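You operate a simulated robot arm through the tools that you are given. There is no shell and no other tool.

Carry out the task below with a simulated robot arm. There is one attempt and no reset: what you move stays moved.

JOB
Set the desk gauge's limit by the card, measure the blank and save.
Fine: press save once, lift the probe again and leave the table in; don't press zero; leave the card where it is.

The check looks at the end state, three seconds after you hand in, the way a careful person would. Anything else that was tipped, shoved, dropped, spilled or broken makes it a failure.

ROBOT AND FRAMES
A 7-joint arm with a two-finger parallel gripper, fixed in place. Base frame: the origin is on the floor under the middle of its stand, x ahead of it, y to its left, z up; the work surface is at about z = 76. Lengths are in cm, angles in degrees, forces in N, time in s.
With the tool pointing down near the work surface it reaches from about 20 to 68 cm from the base axis. Its first joint turns from -66.0 to 66.0 degrees. Payload 2.4 kg.
The tool frame sits at the grasp point between the pads (the TCP): z along the fingers, y along the line on which they close. The tips reach 3 cm beyond it. Largest opening 9.4 cm; finger width 2.8, thickness 1; the body of the gripper, 5 by 9.6 cm, starts 5.5 cm behind the TCP.
Orientation is that of the tool frame in the base frame, as a unit quaternion [x, y, z, w]. With the fingers straight down and closing along the base's y, the tool's x points along the base's -x, its y along +y and its z along -z.

CONTROLS
- The arm moves only by the tool nudge_tool. Its argument "commands" is a list of rows, each an object of numbers (a shift or turn left out is 0, a gripper value left out holds the last): "x", "y", "z": the shift along the tool's x, y, z in cm; "wx", "wy", "wz": the turn, a rotation vector about the tool's x, y, z in degrees; "fingers": the closure, from 0 (fully open) to 1 (shut). In form: [{"x": .., "y": .., "z": .., "wx": .., "wy": .., "wz": .., "fingers": ..}, ...]. A call has 1 to 20 rows; each row shifts and turns the commanded pose from where the row before left it, along the tool's axes as they then stand. Rows are played at 5 a second. More than 5 cm and 8.6 degrees between two rows, or a gripper value outside its range, and nothing of the call is played. A pose out of reach is approached as far as the arm can. The call stops where the force on the tool passes 50 N (or 10 N more than at its start, if that is more) or the arm is blocked; 0.2 s more then pass. The fingers move at their own pace (about 15.3 cm/s each) and stop on an object; they squeeze with about 31 N. The grip force told is the motor's: it shows also when the fingers shut on nothing. Time passes only in rows, and 0.2 s behind the last, so rows that do not move let the fingers close. It gives the time, the measured TCP pose, the force on the tool (base axes), the opening and the grip force at its end, in the units of the frame above (readings bear some noise), with the torque about the TCP (base axes, N m) and any sound that the robot's microphone picked up.
- Cameras (640 x 400 px; columns grow to the right, rows downward): "scene" is fixed at [3.96, 48.03, 143.45]; the picture's right is [-0.70, -0.72, 0.00], its down [-0.47, 0.45, -0.76] and it looks along [0.54, -0.53, -0.65] (base axes); focal length 348 px, centre (320, 200). "wrist" rides on the gripper at [7.6, 1.4, -10.3] in the tool frame; the picture's right is [-0.18, 0.98, 0.00], its down [-0.75, -0.14, -0.64] and it looks along [-0.63, -0.12, 0.77] (tool axes); focal length 243 px, centre (320, 200). There is no depth. A picture from a camera that has moved, and an enlarged one, comes with that camera's place and axes in the base frame and with its lens.
- grab_frame(camera): a new picture of that camera. The clock stands still meanwhile.
- enlarge(camera, box): a new picture of the part [left, top, right, bottom] of that camera's present view, enlarged. The clock stands still meanwhile.
- finish_job(): hands the job in; it is judged then, once.

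Nothing tells you positions but the pictures and the camera data. Unless the task says otherwise, let go and move clear before handing in.

The tools are called as name(argument=value, ...) on one line, values as JSON. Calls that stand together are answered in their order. nudge_tool: Moves the arm, as the interface text tells. Its arguments: {"type":"object","properties":{"commands":{"type":"array","items":{"type":"object","properties":{"x":{"type":"number"},"y":{"type":"number"},"z":{"type":"number"},"wx":{"type":"number"},"wy":{"type":"number"},"wz":{"type":"number"},"fingers":{"type":"number"}}}}},"required":["commands"]} The other tools are called the same way: grab_frame (camera) takes a picture; enlarge (camera, box) takes an enlarged picture of a part of a camera's view; finish_job () hands the job in.

At the start:

```text
clock: 0.0
eef_pos: [43.8, 11.96, 113.39]
tcp_rot: [0.0, 1.0, 0.001, 0.001]
force: [0.4, -0.4, 1.3]
ft_torque: [0.0, -0.03, 0.03]
grip_width: 9.42
gripper_force: 0.0
```

scene: 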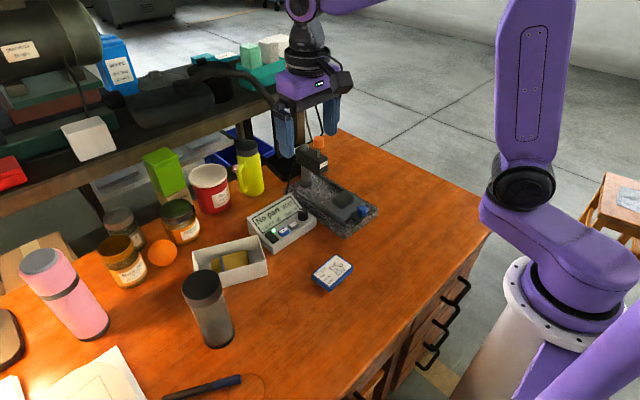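
wrist: 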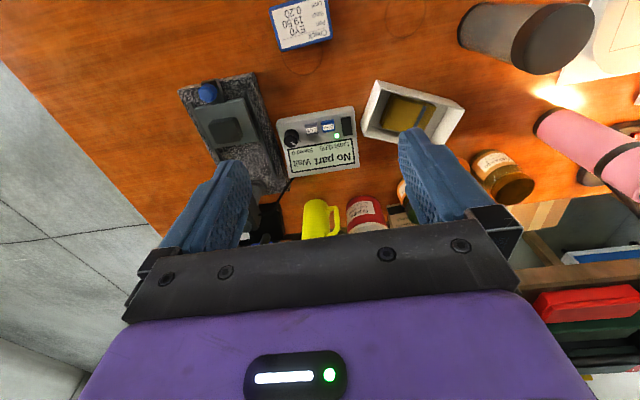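

I see a desk with a gauge on a granite stand, a display box with buttons and a knob, a card with numbers, and a box with a blank in it. I'll enlarge the views to read the details before moving.

enlarge(camera="scene", box=[180, 130, 400, 300])

enlarge(camera="wrist", box=[160, 0, 480, 200])

enlarge(camera="scene", box=[280, 130, 400, 240])

enlarge(camera="scene", box=[300, 245, 370, 300])

enlarge(camera="scene", box=[240, 185, 330, 255])

```text
2.35 times, centred on (290, 215) of scene
camera zoom: at [3.96, 48.03, 143.45], right [-0.7, -0.72, 0.0], down [-0.47, 0.45, -0.76], along [0.54, -0.53, -0.65], focal length 819 px, centre (391, 165)
```

zoom: 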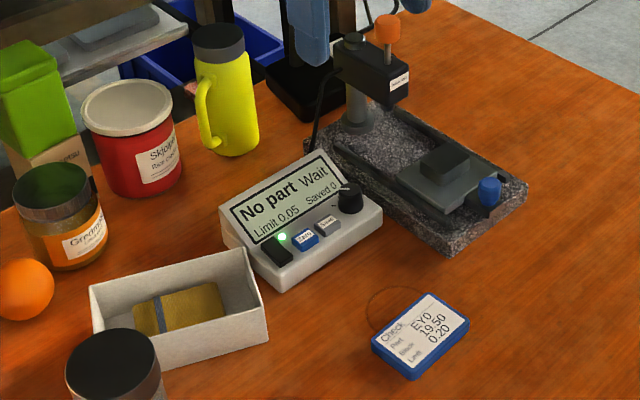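

```text
2.00 times, centred on (320, 100) of wrist
camera zoom: at [36.05, 13.2, 123.56], right [0.18, 0.98, 0.0], down [0.75, -0.14, 0.64], along [0.63, -0.12, -0.77], focal length 485 px, centre (320, 400)
```

zoom: 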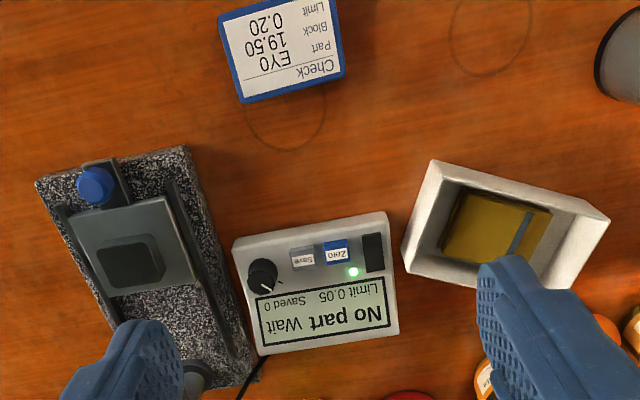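

```text
3.64 times, centred on (340, 185) of scene
camera zoom: at [3.96, 48.03, 143.45], right [-0.7, -0.72, 0.0], down [-0.47, 0.45, -0.76], along [0.54, -0.53, -0.65], focal length 1266 px, centre (247, 254)
```

zoom: 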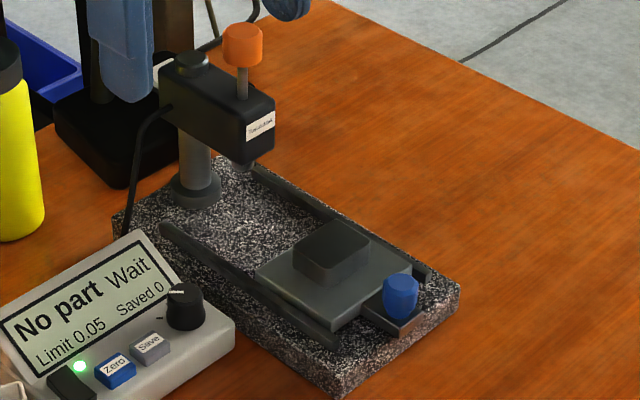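

```text
7.27 times, centred on (335, 272) of scene
camera zoom: at [3.96, 48.03, 143.45], right [-0.7, -0.72, 0.0], down [-0.47, 0.45, -0.76], along [0.54, -0.53, -0.65], focal length 2531 px, centre (211, -327)
```

zoom: 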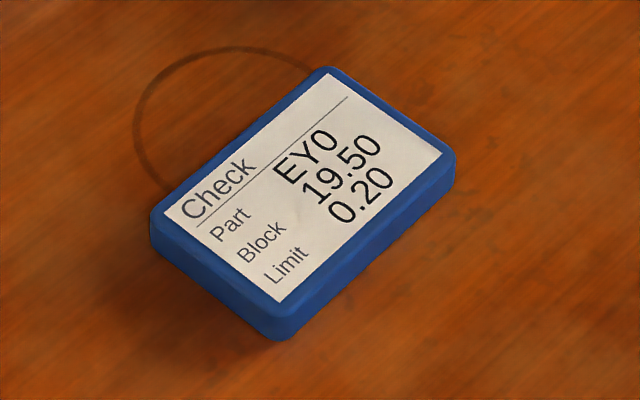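

```text
5.71 times, centred on (285, 220) of scene
camera zoom: at [3.96, 48.03, 143.45], right [-0.7, -0.72, 0.0], down [-0.47, 0.45, -0.76], along [0.54, -0.53, -0.65], focal length 1989 px, centre (520, 86)
```

zoom: 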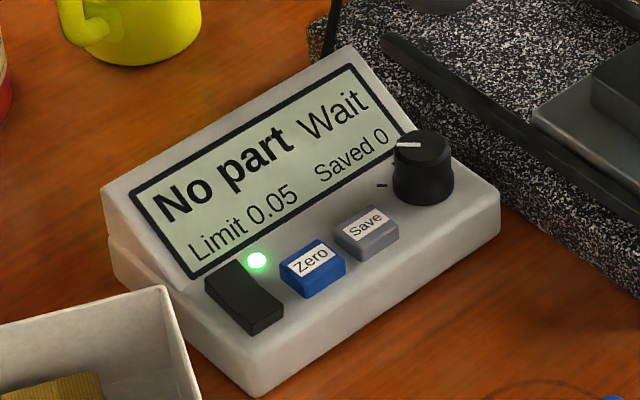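

The card says limit 0.20 and the display reads 0.05, "No part". I'll look closer at the box contents, the slide table and the probe head.

enlarge(camera="wrist", box=[170, 60, 290, 200])

enlarge(camera="wrist", box=[270, 70, 470, 190])

enlarge(camera="scene", box=[190, 225, 280, 295])

enlarge(camera="scene", box=[280, 130, 340, 190])

enlarge(camera="scene", box=[310, 170, 390, 240])

```text
2.86 times, centred on (230, 130) of wrist
camera zoom: at [36.05, 13.2, 123.56], right [0.18, 0.98, 0.0], down [0.75, -0.14, 0.64], along [0.63, -0.12, -0.77], focal length 693 px, centre (577, 400)
```

zoom: 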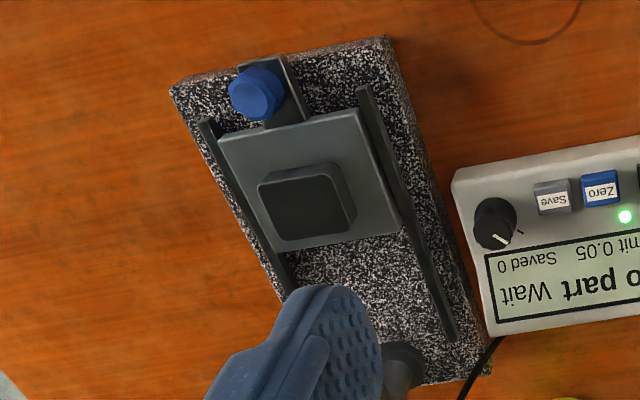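

```text
3.20 times, centred on (370, 130) of wrist
camera zoom: at [36.05, 13.2, 123.56], right [0.18, 0.98, 0.0], down [0.75, -0.14, 0.64], along [0.63, -0.12, -0.77], focal length 776 px, centre (160, 424)
```

zoom: 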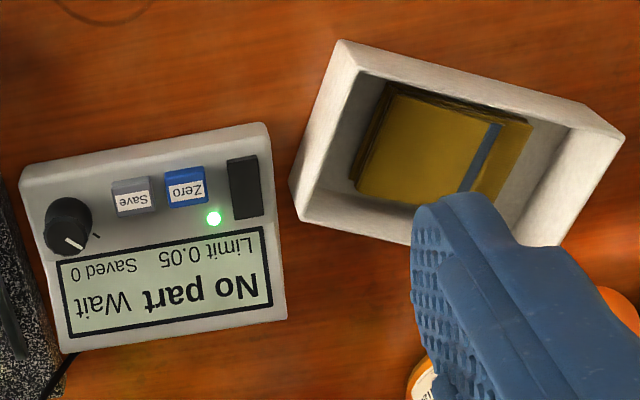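

```text
5.71 times, centred on (235, 260) of scene
camera zoom: at [3.96, 48.03, 143.45], right [-0.7, -0.72, 0.0], down [-0.47, 0.45, -0.76], along [0.54, -0.53, -0.65], focal length 1989 px, centre (806, -143)
```

zoom: 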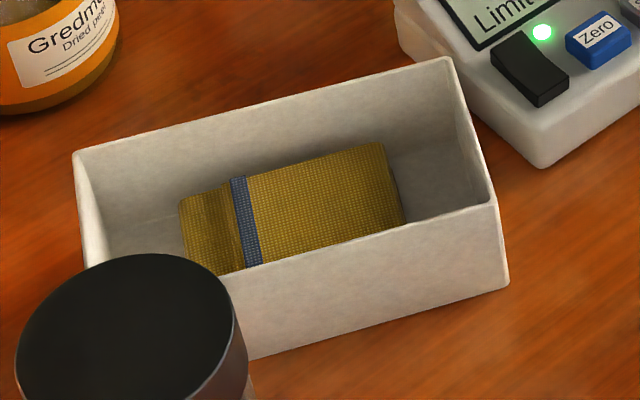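

```text
6.67 times, centred on (310, 160) of scene
camera zoom: at [3.96, 48.03, 143.45], right [-0.7, -0.72, 0.0], down [-0.47, 0.45, -0.76], along [0.54, -0.53, -0.65], focal length 2320 px, centre (387, 467)
```

zoom: 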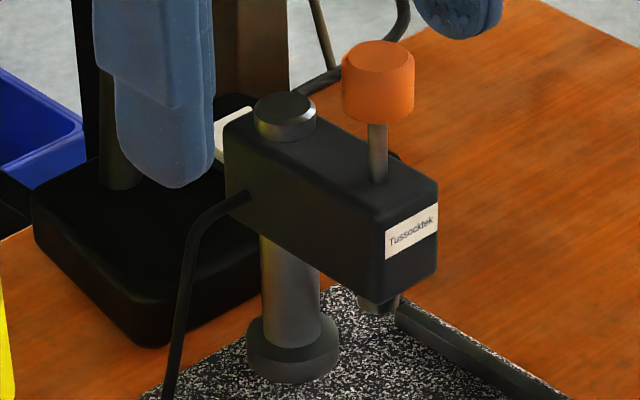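

```text
5.71 times, centred on (350, 205) of scene
camera zoom: at [3.96, 48.03, 143.45], right [-0.7, -0.72, 0.0], down [-0.47, 0.45, -0.76], along [0.54, -0.53, -0.65], focal length 1989 px, centre (149, 171)
```

zoom: 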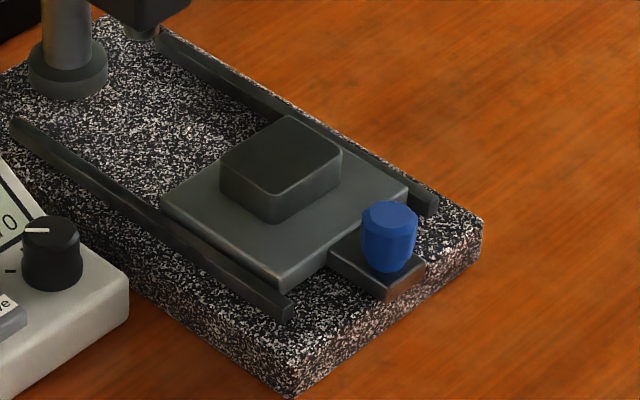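

The blank must be the dark block on the slide table, since the white box only holds a folded cloth. I'll move the arm back over the near edge, staying high, to get a clear wrist view of the gauge and display.

nudge_tool(commands=[{"x": 1.76, "y": -2.6, "z": 1.4}, {"x": 1.76, "y": -2.6, "z": 1.4}, {"x": 1.76, "y": -2.6, "z": 1.4}, {"x": 1.76, "y": -2.6, "z": 1.4}, {"x": 1.76, "y": -2.6, "z": 1.4}])

grab_frame(camera="wrist")

grab_frame(camera="scene")

```text
clock: 1.2
eef_pos: [35.08, -0.98, 106.56]
tcp_rot: [-0.001, 1.0, 0.0, 0.0]
force: [1.7, 0.0, 0.5]
ft_torque: [0.03, 0.0, 0.01]
grip_width: 9.42
gripper_force: 0.1
```

```text
taken
camera wrist: at [27.29, 0.25, 116.57], right [0.18, 0.98, 0.0], down [0.75, -0.14, 0.64], along [0.63, -0.12, -0.77], focal length 243 px, centre (320, 200)
```

wrist: 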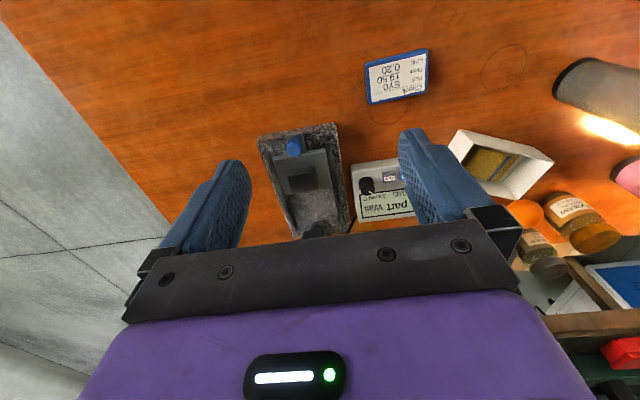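

```text
taken
```

scene: 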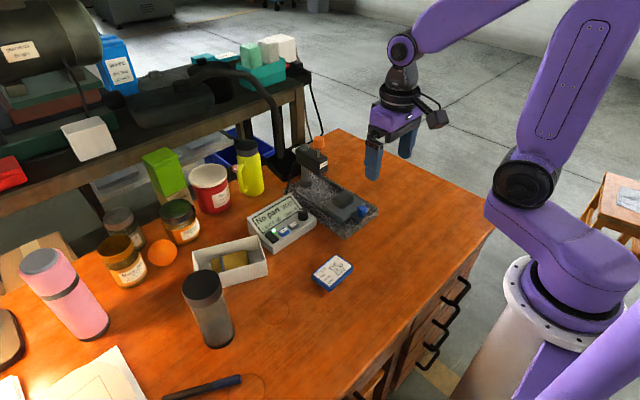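

The gauge sits partly behind the gripper in this view. I'll move the arm forward and a little higher so the whole gauge and the probe head show between the fingers.

nudge_tool(commands=[{"z": -3.4}, {"x": -3.3, "y": 0.25}, {"x": -3.3, "y": 0.25}, {"x": -3.3, "y": 0.25}, {"x": -3.0, "y": 0.25}])

grab_frame(camera="wrist")

enlarge(camera="wrist", box=[220, 20, 460, 230])

enlarge(camera="scene", box=[270, 130, 390, 240])

```text
clock: 2.4
eef_pos: [48.05, 0.15, 109.89]
tcp_rot: [0.0, 1.0, 0.001, 0.0]
force: [0.1, -0.1, 0.2]
ft_torque: [0.05, -0.02, 0.01]
grip_width: 9.39
gripper_force: 0.0
```

```text
taken
camera wrist: at [40.31, 1.44, 119.94], right [0.18, 0.98, 0.0], down [0.75, -0.14, 0.64], along [0.63, -0.12, -0.77], focal length 243 px, centre (320, 200)
```

wrist: 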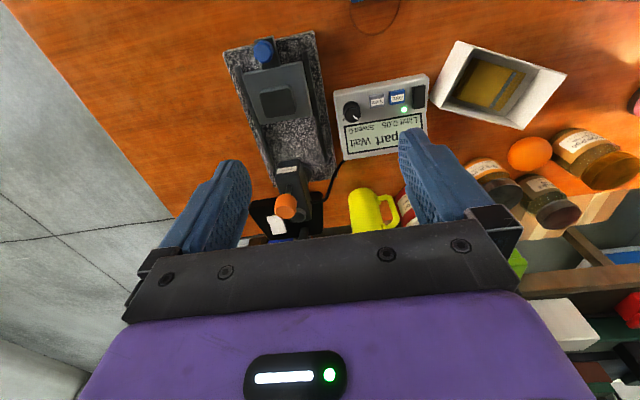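

```text
1.90 times, centred on (340, 125) of wrist
camera zoom: at [40.31, 1.44, 119.94], right [0.18, 0.98, 0.0], down [0.75, -0.14, 0.64], along [0.63, -0.12, -0.77], focal length 462 px, centre (282, 343)
```

zoom: 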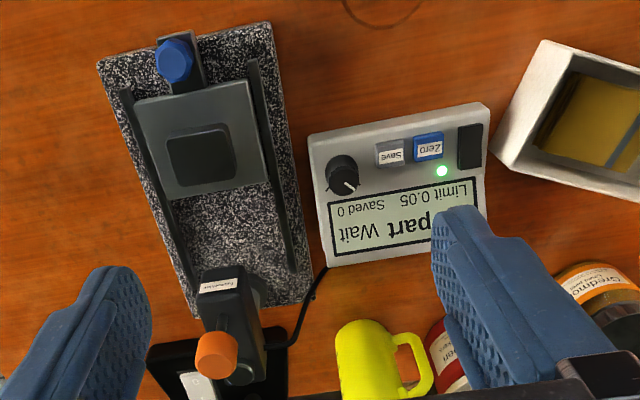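

```text
3.64 times, centred on (330, 185) of scene
camera zoom: at [3.96, 48.03, 143.45], right [-0.7, -0.72, 0.0], down [-0.47, 0.45, -0.76], along [0.54, -0.53, -0.65], focal length 1266 px, centre (284, 254)
```

zoom: 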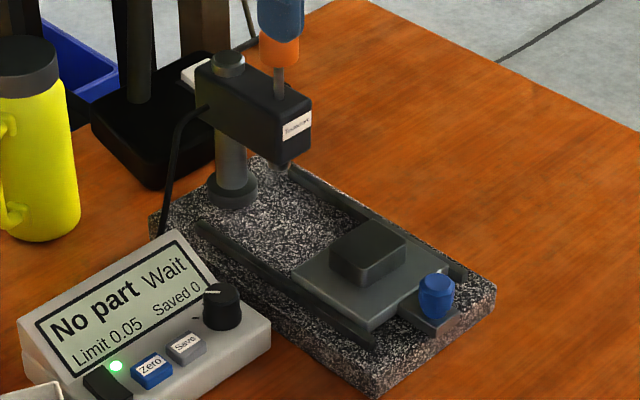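

The blank sits on the slide table, which rides on rails that run along the base's x, and the orange probe knob is further back. I put the limit knob at about (55.2, 3.9, 82) and the save button at about (54.2, 8.0). Next I'll zoom in on the panel.

enlarge(camera="wrist", box=[325, 65, 445, 165])

enlarge(camera="scene", box=[270, 195, 330, 245])

enlarge(camera="wrist", box=[220, 20, 340, 120])

enlarge(camera="wrist", box=[240, 130, 340, 230])

```text
4.00 times, centred on (385, 115) of wrist
camera zoom: at [40.31, 1.44, 119.94], right [0.18, 0.98, 0.0], down [0.75, -0.14, 0.64], along [0.63, -0.12, -0.77], focal length 970 px, centre (60, 540)
```

zoom: 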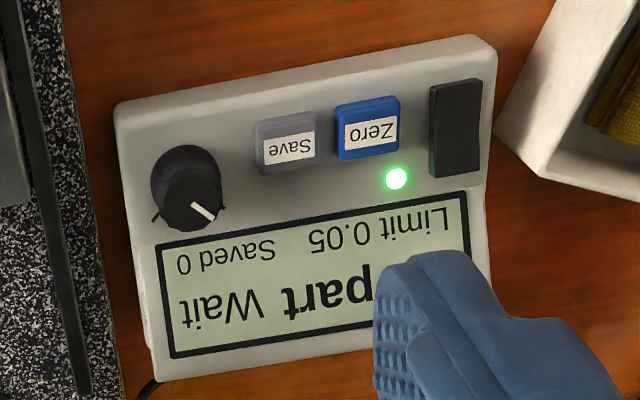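

```text
8.00 times, centred on (300, 220) of scene
camera zoom: at [3.96, 48.03, 143.45], right [-0.7, -0.72, 0.0], down [-0.47, 0.45, -0.76], along [0.54, -0.53, -0.65], focal length 2784 px, centre (480, 40)
```

zoom: 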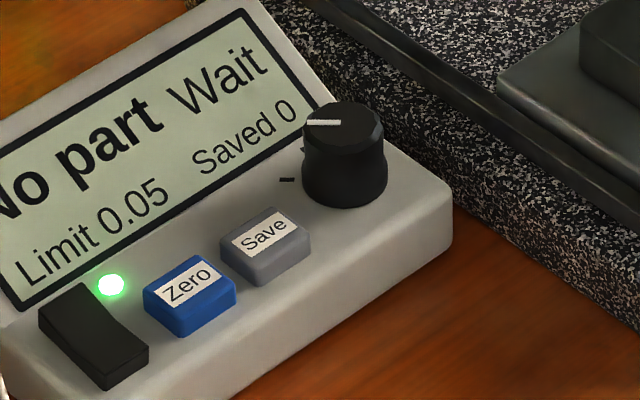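

```text
4.00 times, centred on (280, 70) of wrist
camera zoom: at [40.31, 1.44, 119.94], right [0.18, 0.98, 0.0], down [0.75, -0.14, 0.64], along [0.63, -0.12, -0.77], focal length 970 px, centre (480, 720)
```

zoom: 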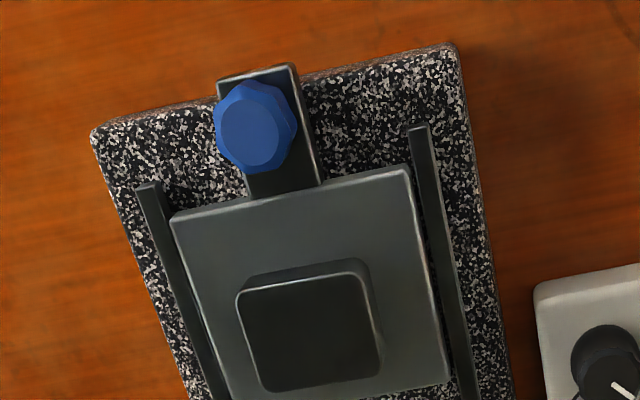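

```text
4.00 times, centred on (290, 180) of wrist
camera zoom: at [40.31, 1.44, 119.94], right [0.18, 0.98, 0.0], down [0.75, -0.14, 0.64], along [0.63, -0.12, -0.77], focal length 970 px, centre (440, 280)
```

zoom: 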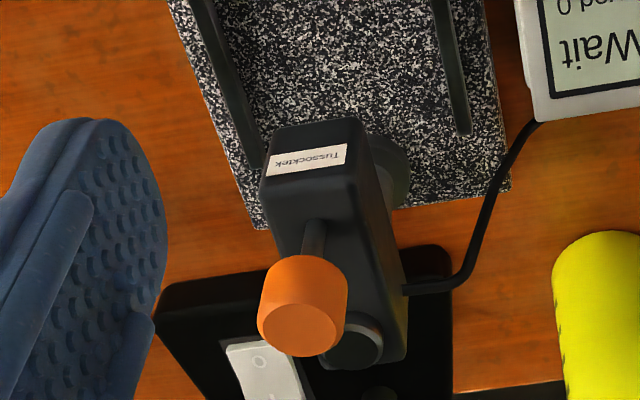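

The knob's pointer sits at the upper left (user's view), with tick marks around the upper arc, so turning it clockwise should step the limit up. I'll descend to hover above the knob and refine its position with the wrist camera.

nudge_tool(commands=[{"x": -1.8, "y": 0.95}, {"x": -1.8, "y": 0.95}, {"x": -1.8, "y": 0.95}, {"x": -1.75, "y": 0.9}, {"z": 3.6}, {"z": 3.6}, {"z": 3.6}, {"z": 3.6}, {"z": 3.5}])

grab_frame(camera="wrist")

grab_frame(camera="scene")

enlarge(camera="wrist", box=[240, 60, 420, 180])

```text
clock: 4.4
eef_pos: [55.07, 3.59, 92.03]
tcp_rot: [0.0, 1.0, 0.0, 0.001]
force: [0.9, 0.4, 0.9]
ft_torque: [0.0, -0.02, -0.01]
grip_width: 9.42
gripper_force: 0.1
```

```text
taken
camera wrist: at [47.35, 4.85, 102.03], right [0.18, 0.98, 0.0], down [0.75, -0.14, 0.64], along [0.63, -0.12, -0.77], focal length 243 px, centre (320, 200)
```

wrist: 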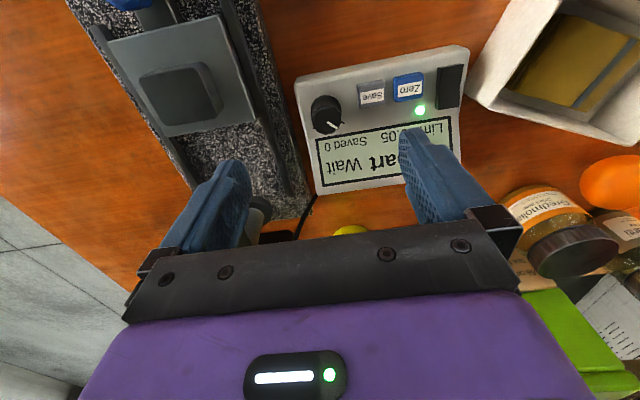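

```text
taken
```

scene: 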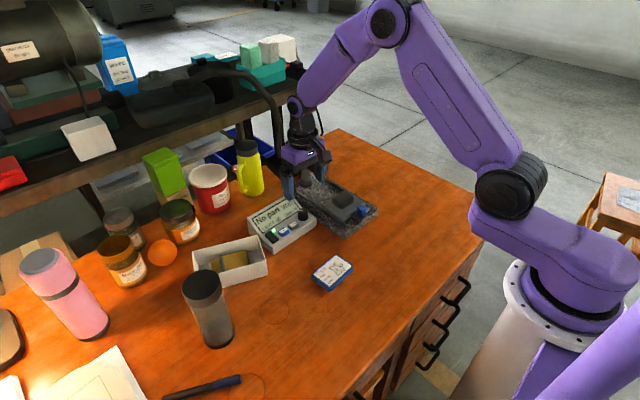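

```text
3.33 times, centred on (330, 120) of wrist
camera zoom: at [47.35, 4.85, 102.03], right [0.18, 0.98, 0.0], down [0.75, -0.14, 0.64], along [0.63, -0.12, -0.77], focal length 809 px, centre (287, 467)
```

zoom: 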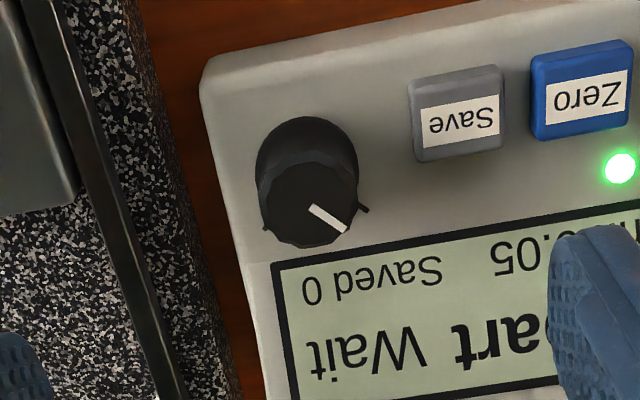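

The knob axis comes out at about (55.25, 3.9) with its top near z = 82; the save button's top is near z = 80.4. I'll turn the gripper 45° counter-clockwise, narrow the opening and come down to just above the knob.

nudge_tool(commands=[{"x": -0.18, "y": 0.3, "fingers": 0.6}, {"wz": -7.5}, {"wz": -7.5}, {"wz": -7.5}, {"wz": -7.5}, {"wz": -7.5}, {"wz": -7.5}, {"z": 2.0}, {"z": 2.5}, {"z": 1.5}])

grab_frame(camera="wrist")

enlarge(camera="scene", box=[240, 130, 380, 250])

```text
clock: 6.6
eef_pos: [55.3, 4.09, 85.85]
tcp_rot: [-0.382, 0.924, 0.0, 0.0]
force: [-0.6, -0.6, 0.1]
ft_torque: [0.02, 0.02, -0.01]
grip_width: 3.78
gripper_force: 0.0
```

```text
taken
camera wrist: at [48.71, -0.5, 95.96], right [-0.57, 0.82, 0.0], down [0.63, 0.43, 0.64], along [0.53, 0.36, -0.77], focal length 243 px, centre (320, 200)
```

wrist: 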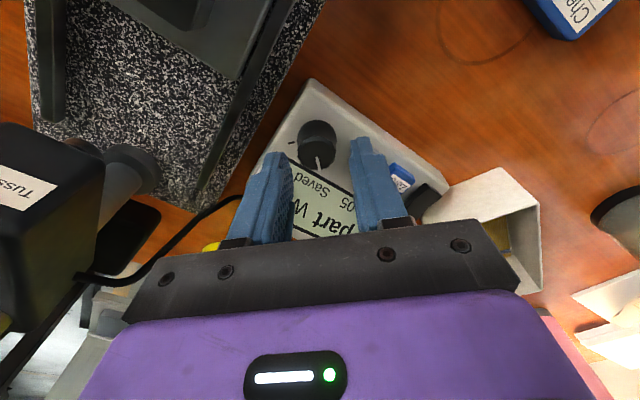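

```text
3.33 times, centred on (310, 190) of scene
camera zoom: at [3.96, 48.03, 143.45], right [-0.7, -0.72, 0.0], down [-0.47, 0.45, -0.76], along [0.54, -0.53, -0.65], focal length 1160 px, centre (353, 233)
```

zoom: 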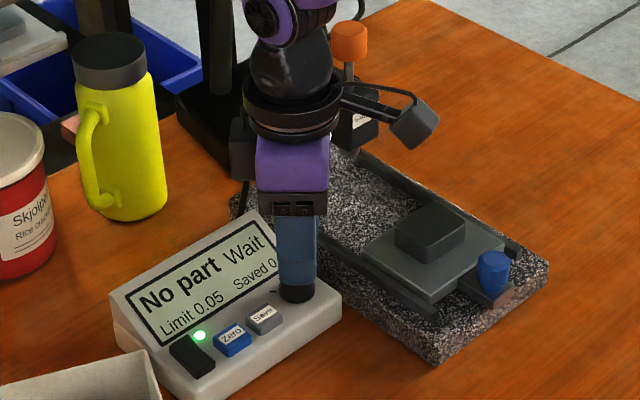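

The open fingertips straddle the knob from the diagonal and it looks roughly centred between them. I'll zoom in to check alignment before the last few centimetres.

enlarge(camera="wrist", box=[240, 90, 420, 210])

enlarge(camera="scene", box=[280, 170, 340, 230])

```text
3.33 times, centred on (330, 150) of wrist
camera zoom: at [48.71, -0.5, 95.96], right [-0.57, 0.82, 0.0], down [0.63, 0.43, 0.64], along [0.53, 0.36, -0.77], focal length 809 px, centre (287, 367)
```

zoom: 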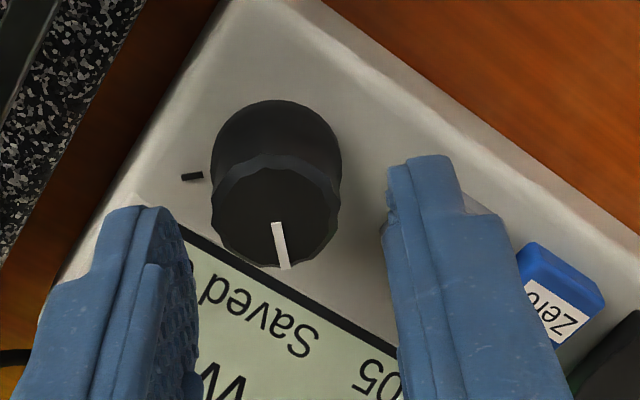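

```text
6.67 times, centred on (310, 200) of scene
camera zoom: at [3.96, 48.03, 143.45], right [-0.7, -0.72, 0.0], down [-0.47, 0.45, -0.76], along [0.54, -0.53, -0.65], focal length 2320 px, centre (387, 200)
```

zoom: 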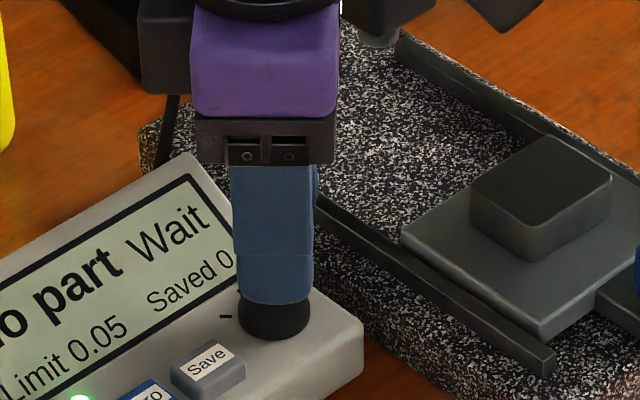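

The knob is about 0.2 cm off the finger midline, so I'll correct that. Then I'll lower until the tips overlap the knob by about a centimetre and close gently on it.

nudge_tool(commands=[{"y": -0.2, "x": -0.08}, {"z": 1.0}, {"z": 1.0}, {}])

enlarge(camera="wrist", box=[240, 90, 420, 210])

enlarge(camera="scene", box=[270, 170, 340, 240])

```text
clock: 7.6
eef_pos: [55.5, 3.78, 83.98]
tcp_rot: [-0.383, 0.924, 0.0, -0.001]
force: [0.2, 0.0, 0.6]
ft_torque: [-0.01, 0.01, 0.01]
grip_width: 3.77
gripper_force: 0.0
```

```text
3.33 times, centred on (330, 150) of wrist
camera zoom: at [48.88, -0.63, 94.03], right [-0.56, 0.83, 0.0], down [0.63, 0.43, 0.64], along [0.53, 0.36, -0.77], focal length 809 px, centre (287, 367)
```

zoom: 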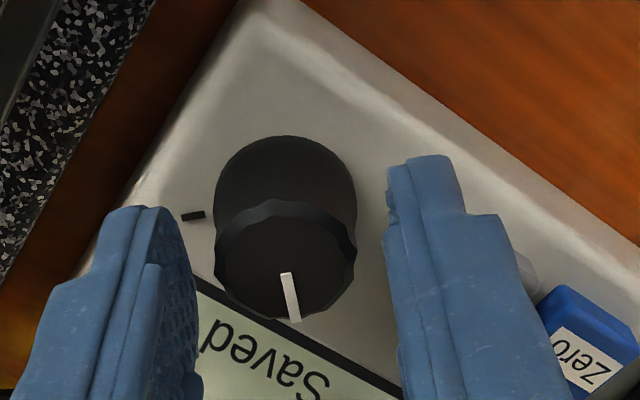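

```text
5.71 times, centred on (305, 205) of scene
camera zoom: at [3.96, 48.03, 143.45], right [-0.7, -0.72, 0.0], down [-0.47, 0.45, -0.76], along [0.54, -0.53, -0.65], focal length 1989 px, centre (406, 171)
```

zoom: 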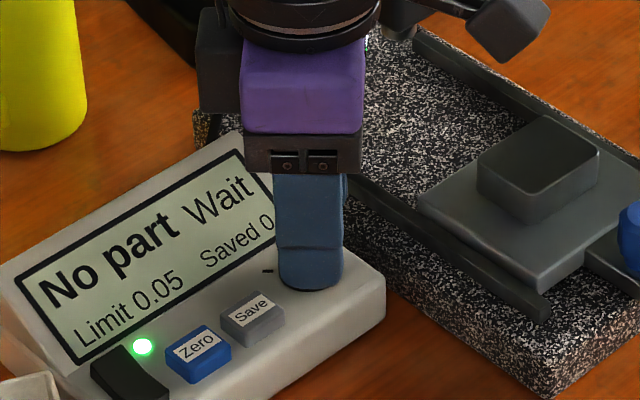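

The knob is centred between the pads. I'll close on it and make a first small clockwise turn, then check the display.

nudge_tool(commands=[{"fingers": 1}, {}, {}, {"wz": 5}, {"wz": 5}, {"wz": 5}, {}])

enlarge(camera="scene", box=[240, 180, 340, 250])

enlarge(camera="wrist", box=[240, 90, 420, 210])

```text
clock: 9.2
eef_pos: [55.42, 3.85, 83.94]
tcp_rot: [-0.258, 0.966, 0.0, -0.001]
force: [9.1, -2.5, -13.7]
ft_torque: [-0.01, -0.43, -0.01]
grip_width: 2.63
gripper_force: 45.0
```

```text
5.71 times, centred on (290, 215) of scene
camera zoom: at [4.01, 48.03, 143.45], right [-0.7, -0.72, 0.0], down [-0.47, 0.45, -0.76], along [0.54, -0.53, -0.65], focal length 1989 px, centre (491, 114)
```

zoom: 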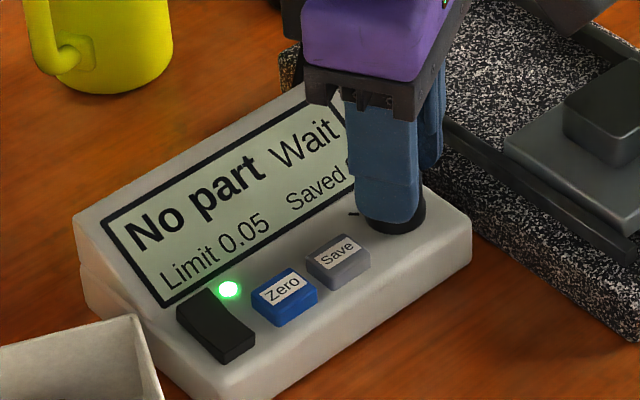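

```text
3.33 times, centred on (330, 150) of wrist
camera zoom: at [47.98, 1.19, 94.03], right [-0.33, 0.94, 0.0], down [0.72, 0.25, 0.64], along [0.61, 0.21, -0.77], focal length 809 px, centre (287, 367)
```

zoom: 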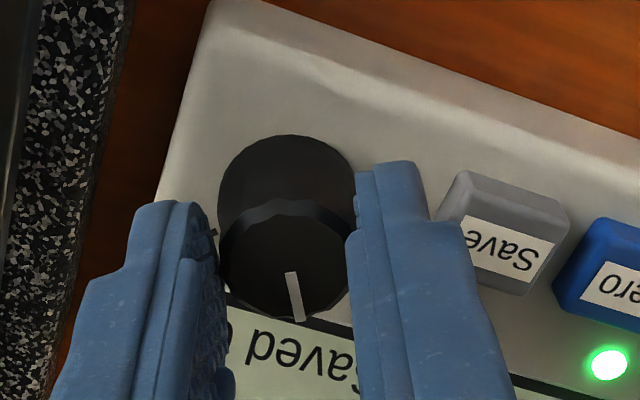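

The knob turned with the gripper (15° so far) and the limit still reads 0.05, so more turn is needed for the next step. I'll keep turning clockwise in small amounts and watch the display.

nudge_tool(commands=[{"wz": 5}, {"wz": 5}, {"wz": 5}, {}])

enlarge(camera="scene", box=[240, 180, 340, 250])

enlarge(camera="wrist", box=[240, 90, 420, 210])

```text
clock: 10.2
eef_pos: [55.32, 4.02, 83.96]
tcp_rot: [-0.131, 0.991, 0.0, -0.001]
force: [5.1, 2.0, -16.8]
ft_torque: [0.02, -0.02, 0.0]
grip_width: 2.62
gripper_force: 45.2
```

```text
5.71 times, centred on (290, 215) of scene
camera zoom: at [4.0, 48.04, 143.44], right [-0.7, -0.72, 0.0], down [-0.47, 0.45, -0.76], along [0.54, -0.53, -0.65], focal length 1989 px, centre (491, 114)
```

zoom: 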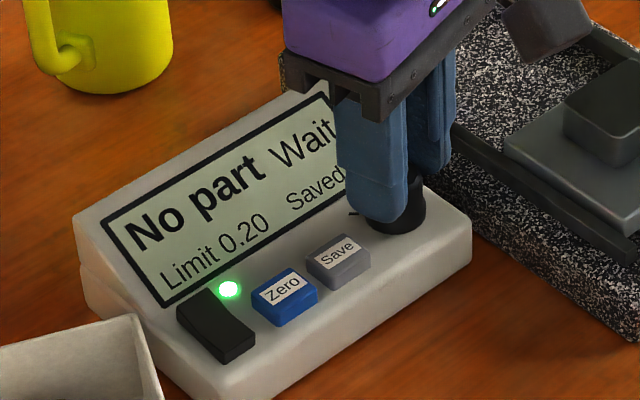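

```text
3.33 times, centred on (330, 150) of wrist
camera zoom: at [47.57, 3.23, 94.06], right [-0.08, 1.0, 0.0], down [0.77, 0.06, 0.64], along [0.64, 0.05, -0.77], focal length 809 px, centre (287, 367)
```

zoom: 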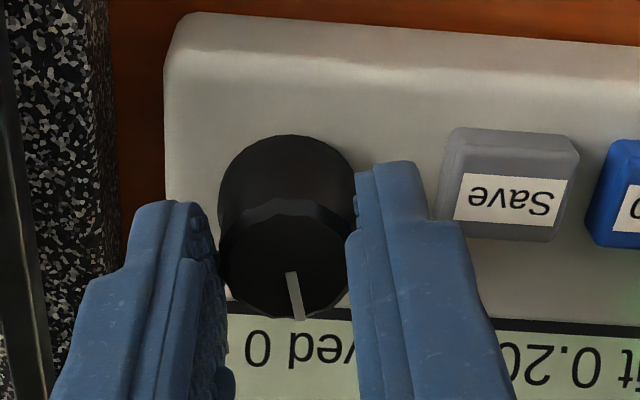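

The limit now reads 0.20, which matches the card, but the pointer is about 15-20° short of straight up. I'll turn another 15° to seat it mid-position, check the reading, then release.

nudge_tool(commands=[{"wz": 5}, {"wz": 5}, {"wz": 5}, {}])

enlarge(camera="scene", box=[240, 180, 340, 250])

enlarge(camera="wrist", box=[240, 90, 420, 210])

```text
clock: 11.2
eef_pos: [55.45, 3.94, 83.89]
tcp_rot: [0.0, 1.0, -0.001, -0.001]
force: [-1.5, 11.6, -11.1]
ft_torque: [0.38, 0.17, 0.03]
grip_width: 2.63
gripper_force: 45.0
```

```text
5.71 times, centred on (290, 215) of scene
camera zoom: at [3.98, 48.06, 143.44], right [-0.7, -0.72, 0.0], down [-0.47, 0.45, -0.76], along [0.54, -0.53, -0.65], focal length 1989 px, centre (491, 114)
```

zoom: 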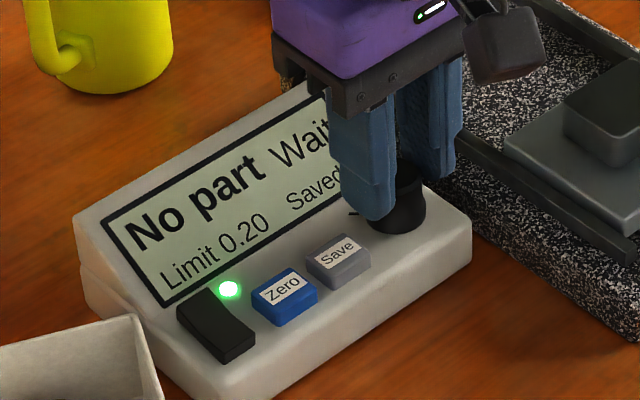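

```text
3.33 times, centred on (330, 150) of wrist
camera zoom: at [47.65, 5.32, 94.05], right [0.18, 0.98, 0.0], down [0.75, -0.14, 0.64], along [0.63, -0.12, -0.77], focal length 809 px, centre (287, 367)
```

zoom: 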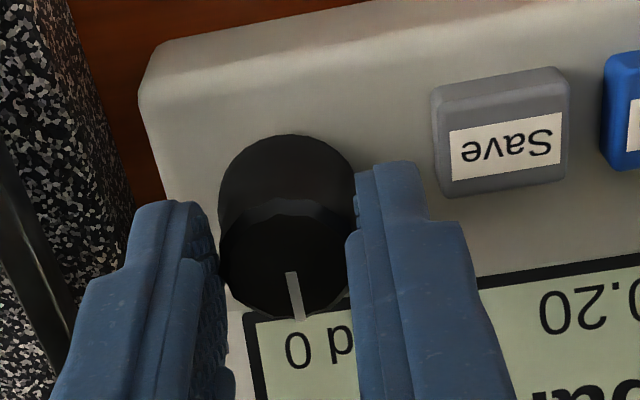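

The limit still reads 0.20 with the pointer now near straight up. I'll open just enough to free the knob, lift straight up and check that the value holds.

nudge_tool(commands=[{"fingers": 0.6}, {}, {"z": -1}, {"z": -2}, {"z": -4}, {"z": -4}, {}])

enlarge(camera="scene", box=[240, 170, 400, 260])

grab_frame(camera="wrist")

```text
clock: 12.8
eef_pos: [55.47, 3.89, 95.09]
tcp_rot: [0.0, 1.0, -0.001, 0.0]
force: [-1.0, -0.1, -0.3]
ft_torque: [-0.03, -0.02, -0.01]
grip_width: 3.74
gripper_force: 0.0
```

```text
4.00 times, centred on (320, 215) of scene
camera zoom: at [3.96, 48.03, 143.45], right [-0.7, -0.72, 0.0], down [-0.47, 0.45, -0.76], along [0.54, -0.53, -0.65], focal length 1392 px, centre (320, 140)
```

zoom: 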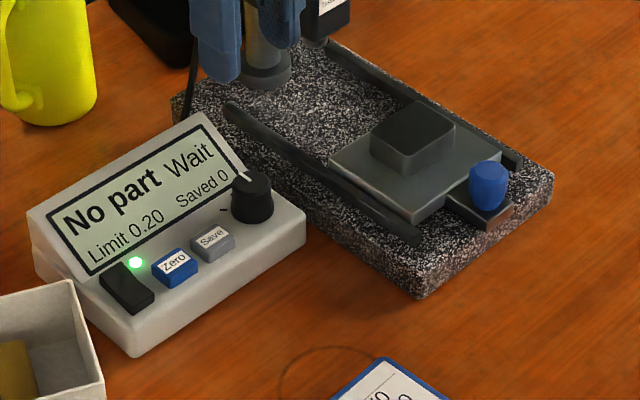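

```text
taken
camera wrist: at [47.62, 5.23, 105.08], right [0.18, 0.98, 0.0], down [0.75, -0.14, 0.64], along [0.63, -0.12, -0.77], focal length 243 px, centre (320, 200)
```

wrist: 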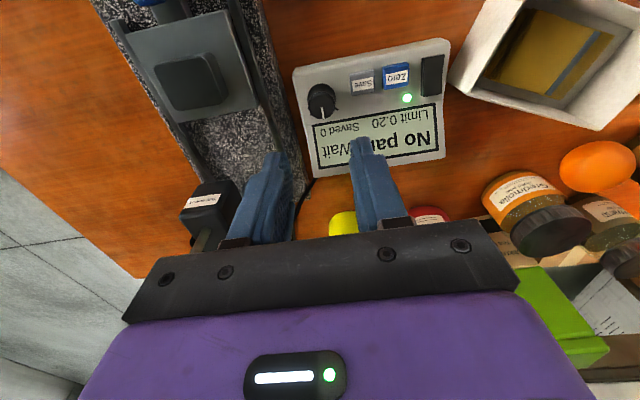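

The limit holds at 0.20. Next is the slide table: I'll close the fingers, go behind the blue knob (about (44.5, -7.0)) while staying high, and look before descending.

nudge_tool(commands=[{"x": 4.0, "fingers": 1}, {"x": 4.0, "y": -2.5}, {"x": 3.0, "y": -2.8}, {"x": 2.0, "y": -2.8}, {"x": 1.9, "y": -2.8}, {"z": 3}, {}])

grab_frame(camera="wrist")

enlarge(camera="scene", box=[280, 120, 440, 240])

```text
clock: 14.4
eef_pos: [40.37, -6.85, 92.01]
tcp_rot: [0.0, 1.0, 0.0, 0.0]
force: [0.1, -0.5, -0.6]
ft_torque: [-0.02, -0.01, -0.02]
grip_width: 0.01
gripper_force: 31.3
```

```text
taken
camera wrist: at [32.52, -5.61, 102.11], right [0.18, 0.98, 0.0], down [0.75, -0.14, 0.64], along [0.63, -0.12, -0.77], focal length 243 px, centre (320, 200)
```

wrist: 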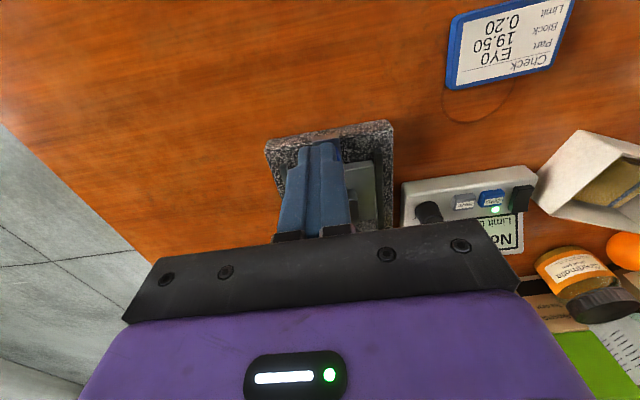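

```text
3.33 times, centred on (360, 180) of scene
camera zoom: at [3.96, 48.03, 143.45], right [-0.7, -0.72, 0.0], down [-0.47, 0.45, -0.76], along [0.54, -0.53, -0.65], focal length 1160 px, centre (187, 267)
```

zoom: 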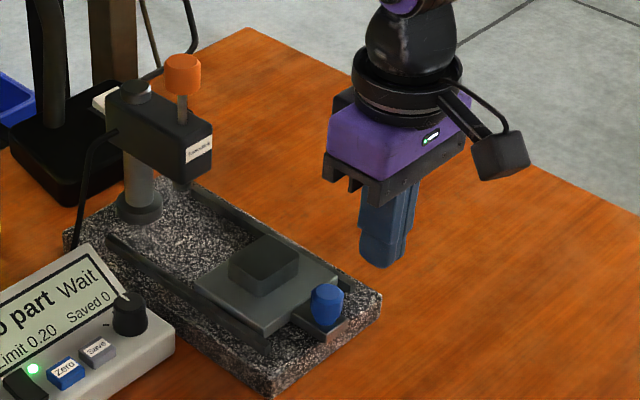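

The closed fingers hang behind the blue knob in line with it. I'll lower so the tips reach the knob's upper half and push gently forward a few centimetres, then check.

nudge_tool(commands=[{"z": 3}, {"z": 3}, {"z": 1.1}, {"x": -0.8}, {"x": -0.8}, {"x": -0.5}, {"x": -0.5}, {}])

enlarge(camera="scene", box=[280, 120, 440, 240])

grab_frame(camera="wrist")

```text
clock: 16.2
eef_pos: [42.99, -7.06, 84.95]
tcp_rot: [0.0, 1.0, 0.001, 0.0]
force: [-0.6, -0.2, 1.0]
ft_torque: [-0.01, 0.01, -0.01]
grip_width: 0.02
gripper_force: 30.9
```

```text
3.33 times, centred on (360, 180) of scene
camera zoom: at [3.96, 48.03, 143.45], right [-0.7, -0.72, 0.0], down [-0.47, 0.45, -0.76], along [0.54, -0.53, -0.65], focal length 1160 px, centre (187, 267)
```

zoom: 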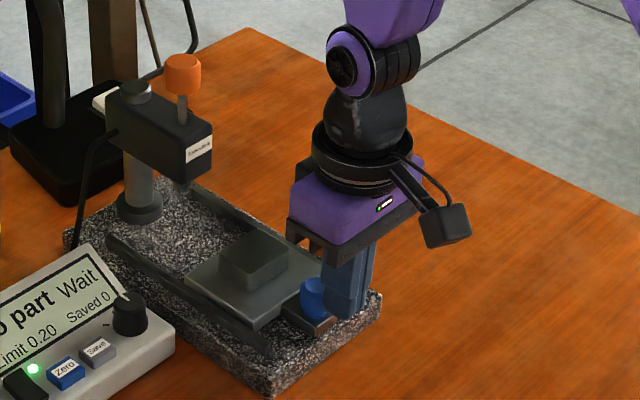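

```text
taken
camera wrist: at [35.38, -5.71, 95.04], right [0.18, 0.98, 0.0], down [0.75, -0.14, 0.64], along [0.63, -0.12, -0.77], focal length 243 px, centre (320, 200)
```

wrist: 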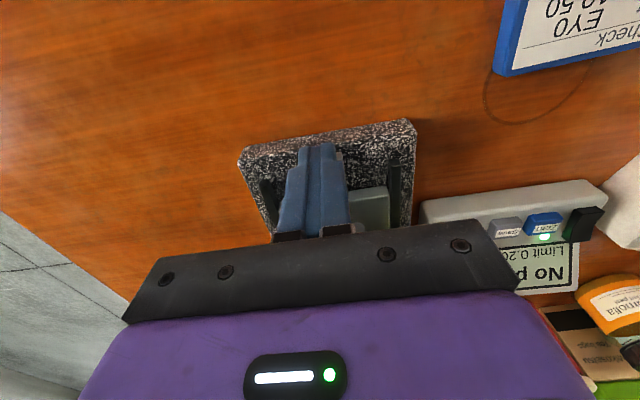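

The table slides freely under a light push and has moved about 1 cm. I'll continue forward in small steps.

nudge_tool(commands=[{"x": -0.5}, {"x": -0.5}, {"x": -0.5}, {"x": -0.5}, {"x": -0.5}, {"x": -0.5}, {"x": -0.5}, {"x": -0.5}, {"x": -0.5}, {"x": -0.5}, {}])

enlarge(camera="scene", box=[260, 120, 420, 240])

enlarge(camera="scene", box=[290, 130, 360, 200])

```text
clock: 18.6
eef_pos: [48.26, -6.97, 84.85]
tcp_rot: [0.0, 1.0, 0.0, 0.0]
force: [-0.8, -0.1, 0.9]
ft_torque: [0.0, -0.01, -0.01]
grip_width: 0.0
gripper_force: 31.2
```

```text
3.33 times, centred on (340, 180) of scene
camera zoom: at [3.96, 48.03, 143.45], right [-0.7, -0.72, 0.0], down [-0.47, 0.45, -0.76], along [0.54, -0.53, -0.65], focal length 1160 px, centre (253, 267)
```

zoom: 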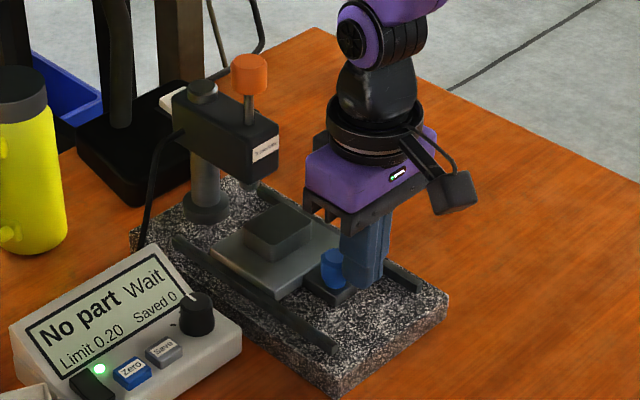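

```text
5.71 times, centred on (325, 165) of scene
camera zoom: at [3.96, 48.03, 143.45], right [-0.7, -0.72, 0.0], down [-0.47, 0.45, -0.76], along [0.54, -0.53, -0.65], focal length 1989 px, centre (291, 400)
```

zoom: 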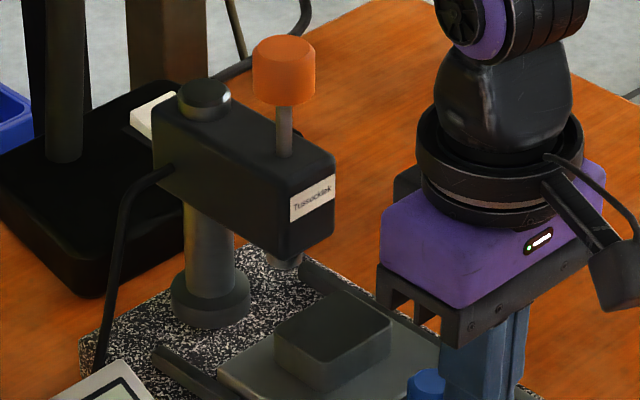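

The blank is nearing the probe, with about 3 cm to go. I'll push on in finer steps and watch for the end stop.

nudge_tool(commands=[{"x": -0.4}, {"x": -0.4}, {"x": -0.4}, {"x": -0.3}, {"x": -0.3}, {}])

enlarge(camera="scene", box=[260, 120, 420, 240])

enlarge(camera="scene", box=[290, 150, 360, 220])

```text
clock: 20.0
eef_pos: [49.97, -7.07, 85.01]
tcp_rot: [0.0, 1.0, -0.001, 0.001]
force: [0.5, 0.7, -0.7]
ft_torque: [0.01, 0.0, 0.03]
grip_width: 0.02
gripper_force: 31.3
```

```text
3.33 times, centred on (340, 180) of scene
camera zoom: at [3.96, 48.03, 143.45], right [-0.7, -0.72, 0.0], down [-0.47, 0.45, -0.76], along [0.54, -0.53, -0.65], focal length 1160 px, centre (253, 267)
```

zoom: 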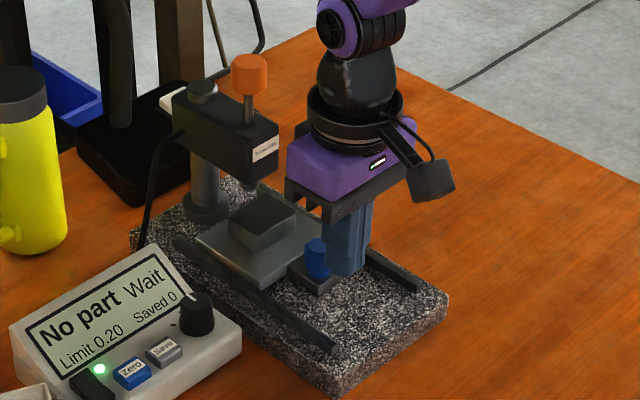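

```text
5.71 times, centred on (325, 185) of scene
camera zoom: at [3.96, 48.03, 143.45], right [-0.7, -0.72, 0.0], down [-0.47, 0.45, -0.76], along [0.54, -0.53, -0.65], focal length 1989 px, centre (291, 286)
```

zoom: 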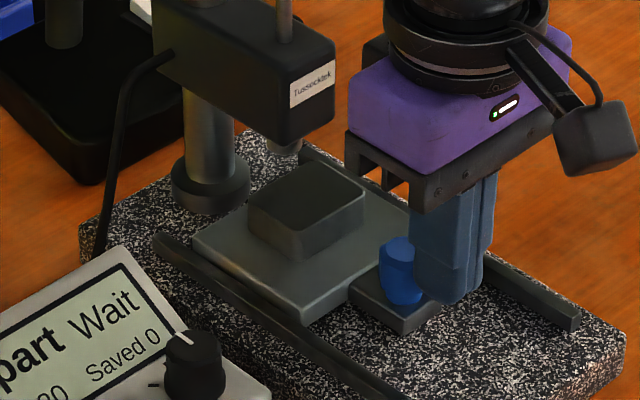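

The force is still low. The blank's centre looks roughly 1.3 cm short of the probe axis, so I'll keep going in 0.25 cm steps to the end stop.

nudge_tool(commands=[{"x": -0.25}, {"x": -0.25}, {"x": -0.25}, {"x": -0.25}, {}])

enlarge(camera="scene", box=[290, 150, 360, 220])

enlarge(camera="scene", box=[240, 180, 340, 250])

```text
clock: 21.2
eef_pos: [51.04, -7.05, 84.72]
tcp_rot: [0.0, 1.0, 0.0, 0.0]
force: [0.1, -0.2, 0.4]
ft_torque: [0.03, -0.03, -0.02]
grip_width: 0.0
gripper_force: 31.1
```

```text
5.71 times, centred on (325, 185) of scene
camera zoom: at [3.96, 48.03, 143.45], right [-0.7, -0.72, 0.0], down [-0.47, 0.45, -0.76], along [0.54, -0.53, -0.65], focal length 1989 px, centre (291, 286)
```

zoom: 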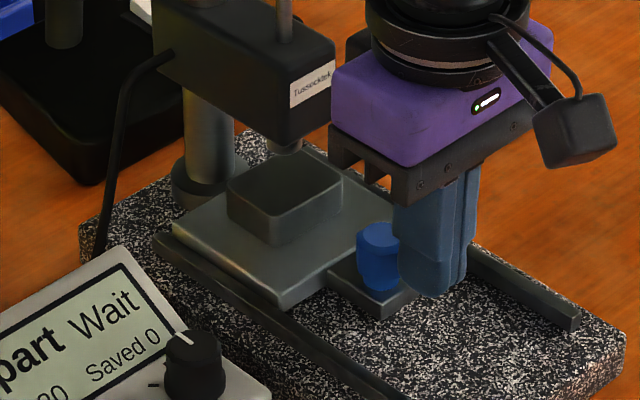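

```text
5.71 times, centred on (290, 215) of scene
camera zoom: at [3.96, 48.03, 143.45], right [-0.7, -0.72, 0.0], down [-0.47, 0.45, -0.76], along [0.54, -0.53, -0.65], focal length 1989 px, centre (491, 114)
```

zoom: 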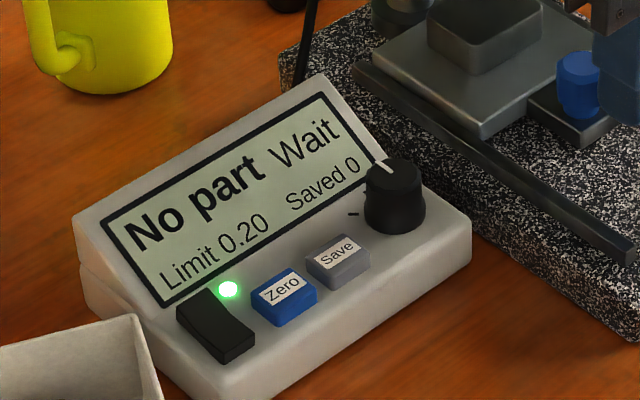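

The blank now looks under the probe, and no stop has been felt yet. I'll nudge a little further to find the end of travel.

nudge_tool(commands=[{"x": -0.2}, {"x": -0.2}, {}])

enlarge(camera="scene", box=[290, 150, 360, 220])

```text
clock: 22.0
eef_pos: [51.39, -6.98, 84.87]
tcp_rot: [0.0, 1.0, 0.0, 0.0]
force: [-0.4, 0.6, -0.1]
ft_torque: [0.01, 0.0, -0.02]
grip_width: 0.01
gripper_force: 30.6
```

```text
5.71 times, centred on (325, 185) of scene
camera zoom: at [3.96, 48.03, 143.45], right [-0.7, -0.72, 0.0], down [-0.47, 0.45, -0.76], along [0.54, -0.53, -0.65], focal length 1989 px, centre (291, 286)
```

zoom: 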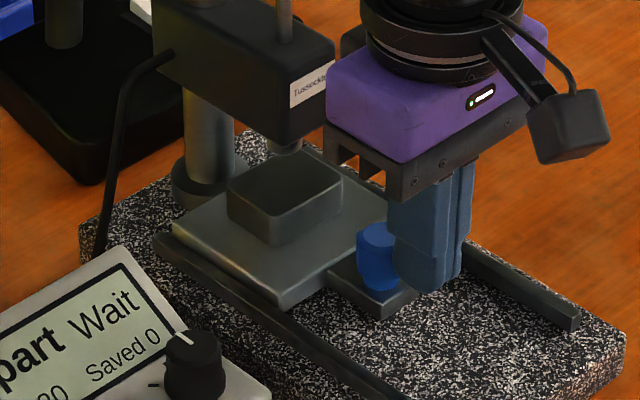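

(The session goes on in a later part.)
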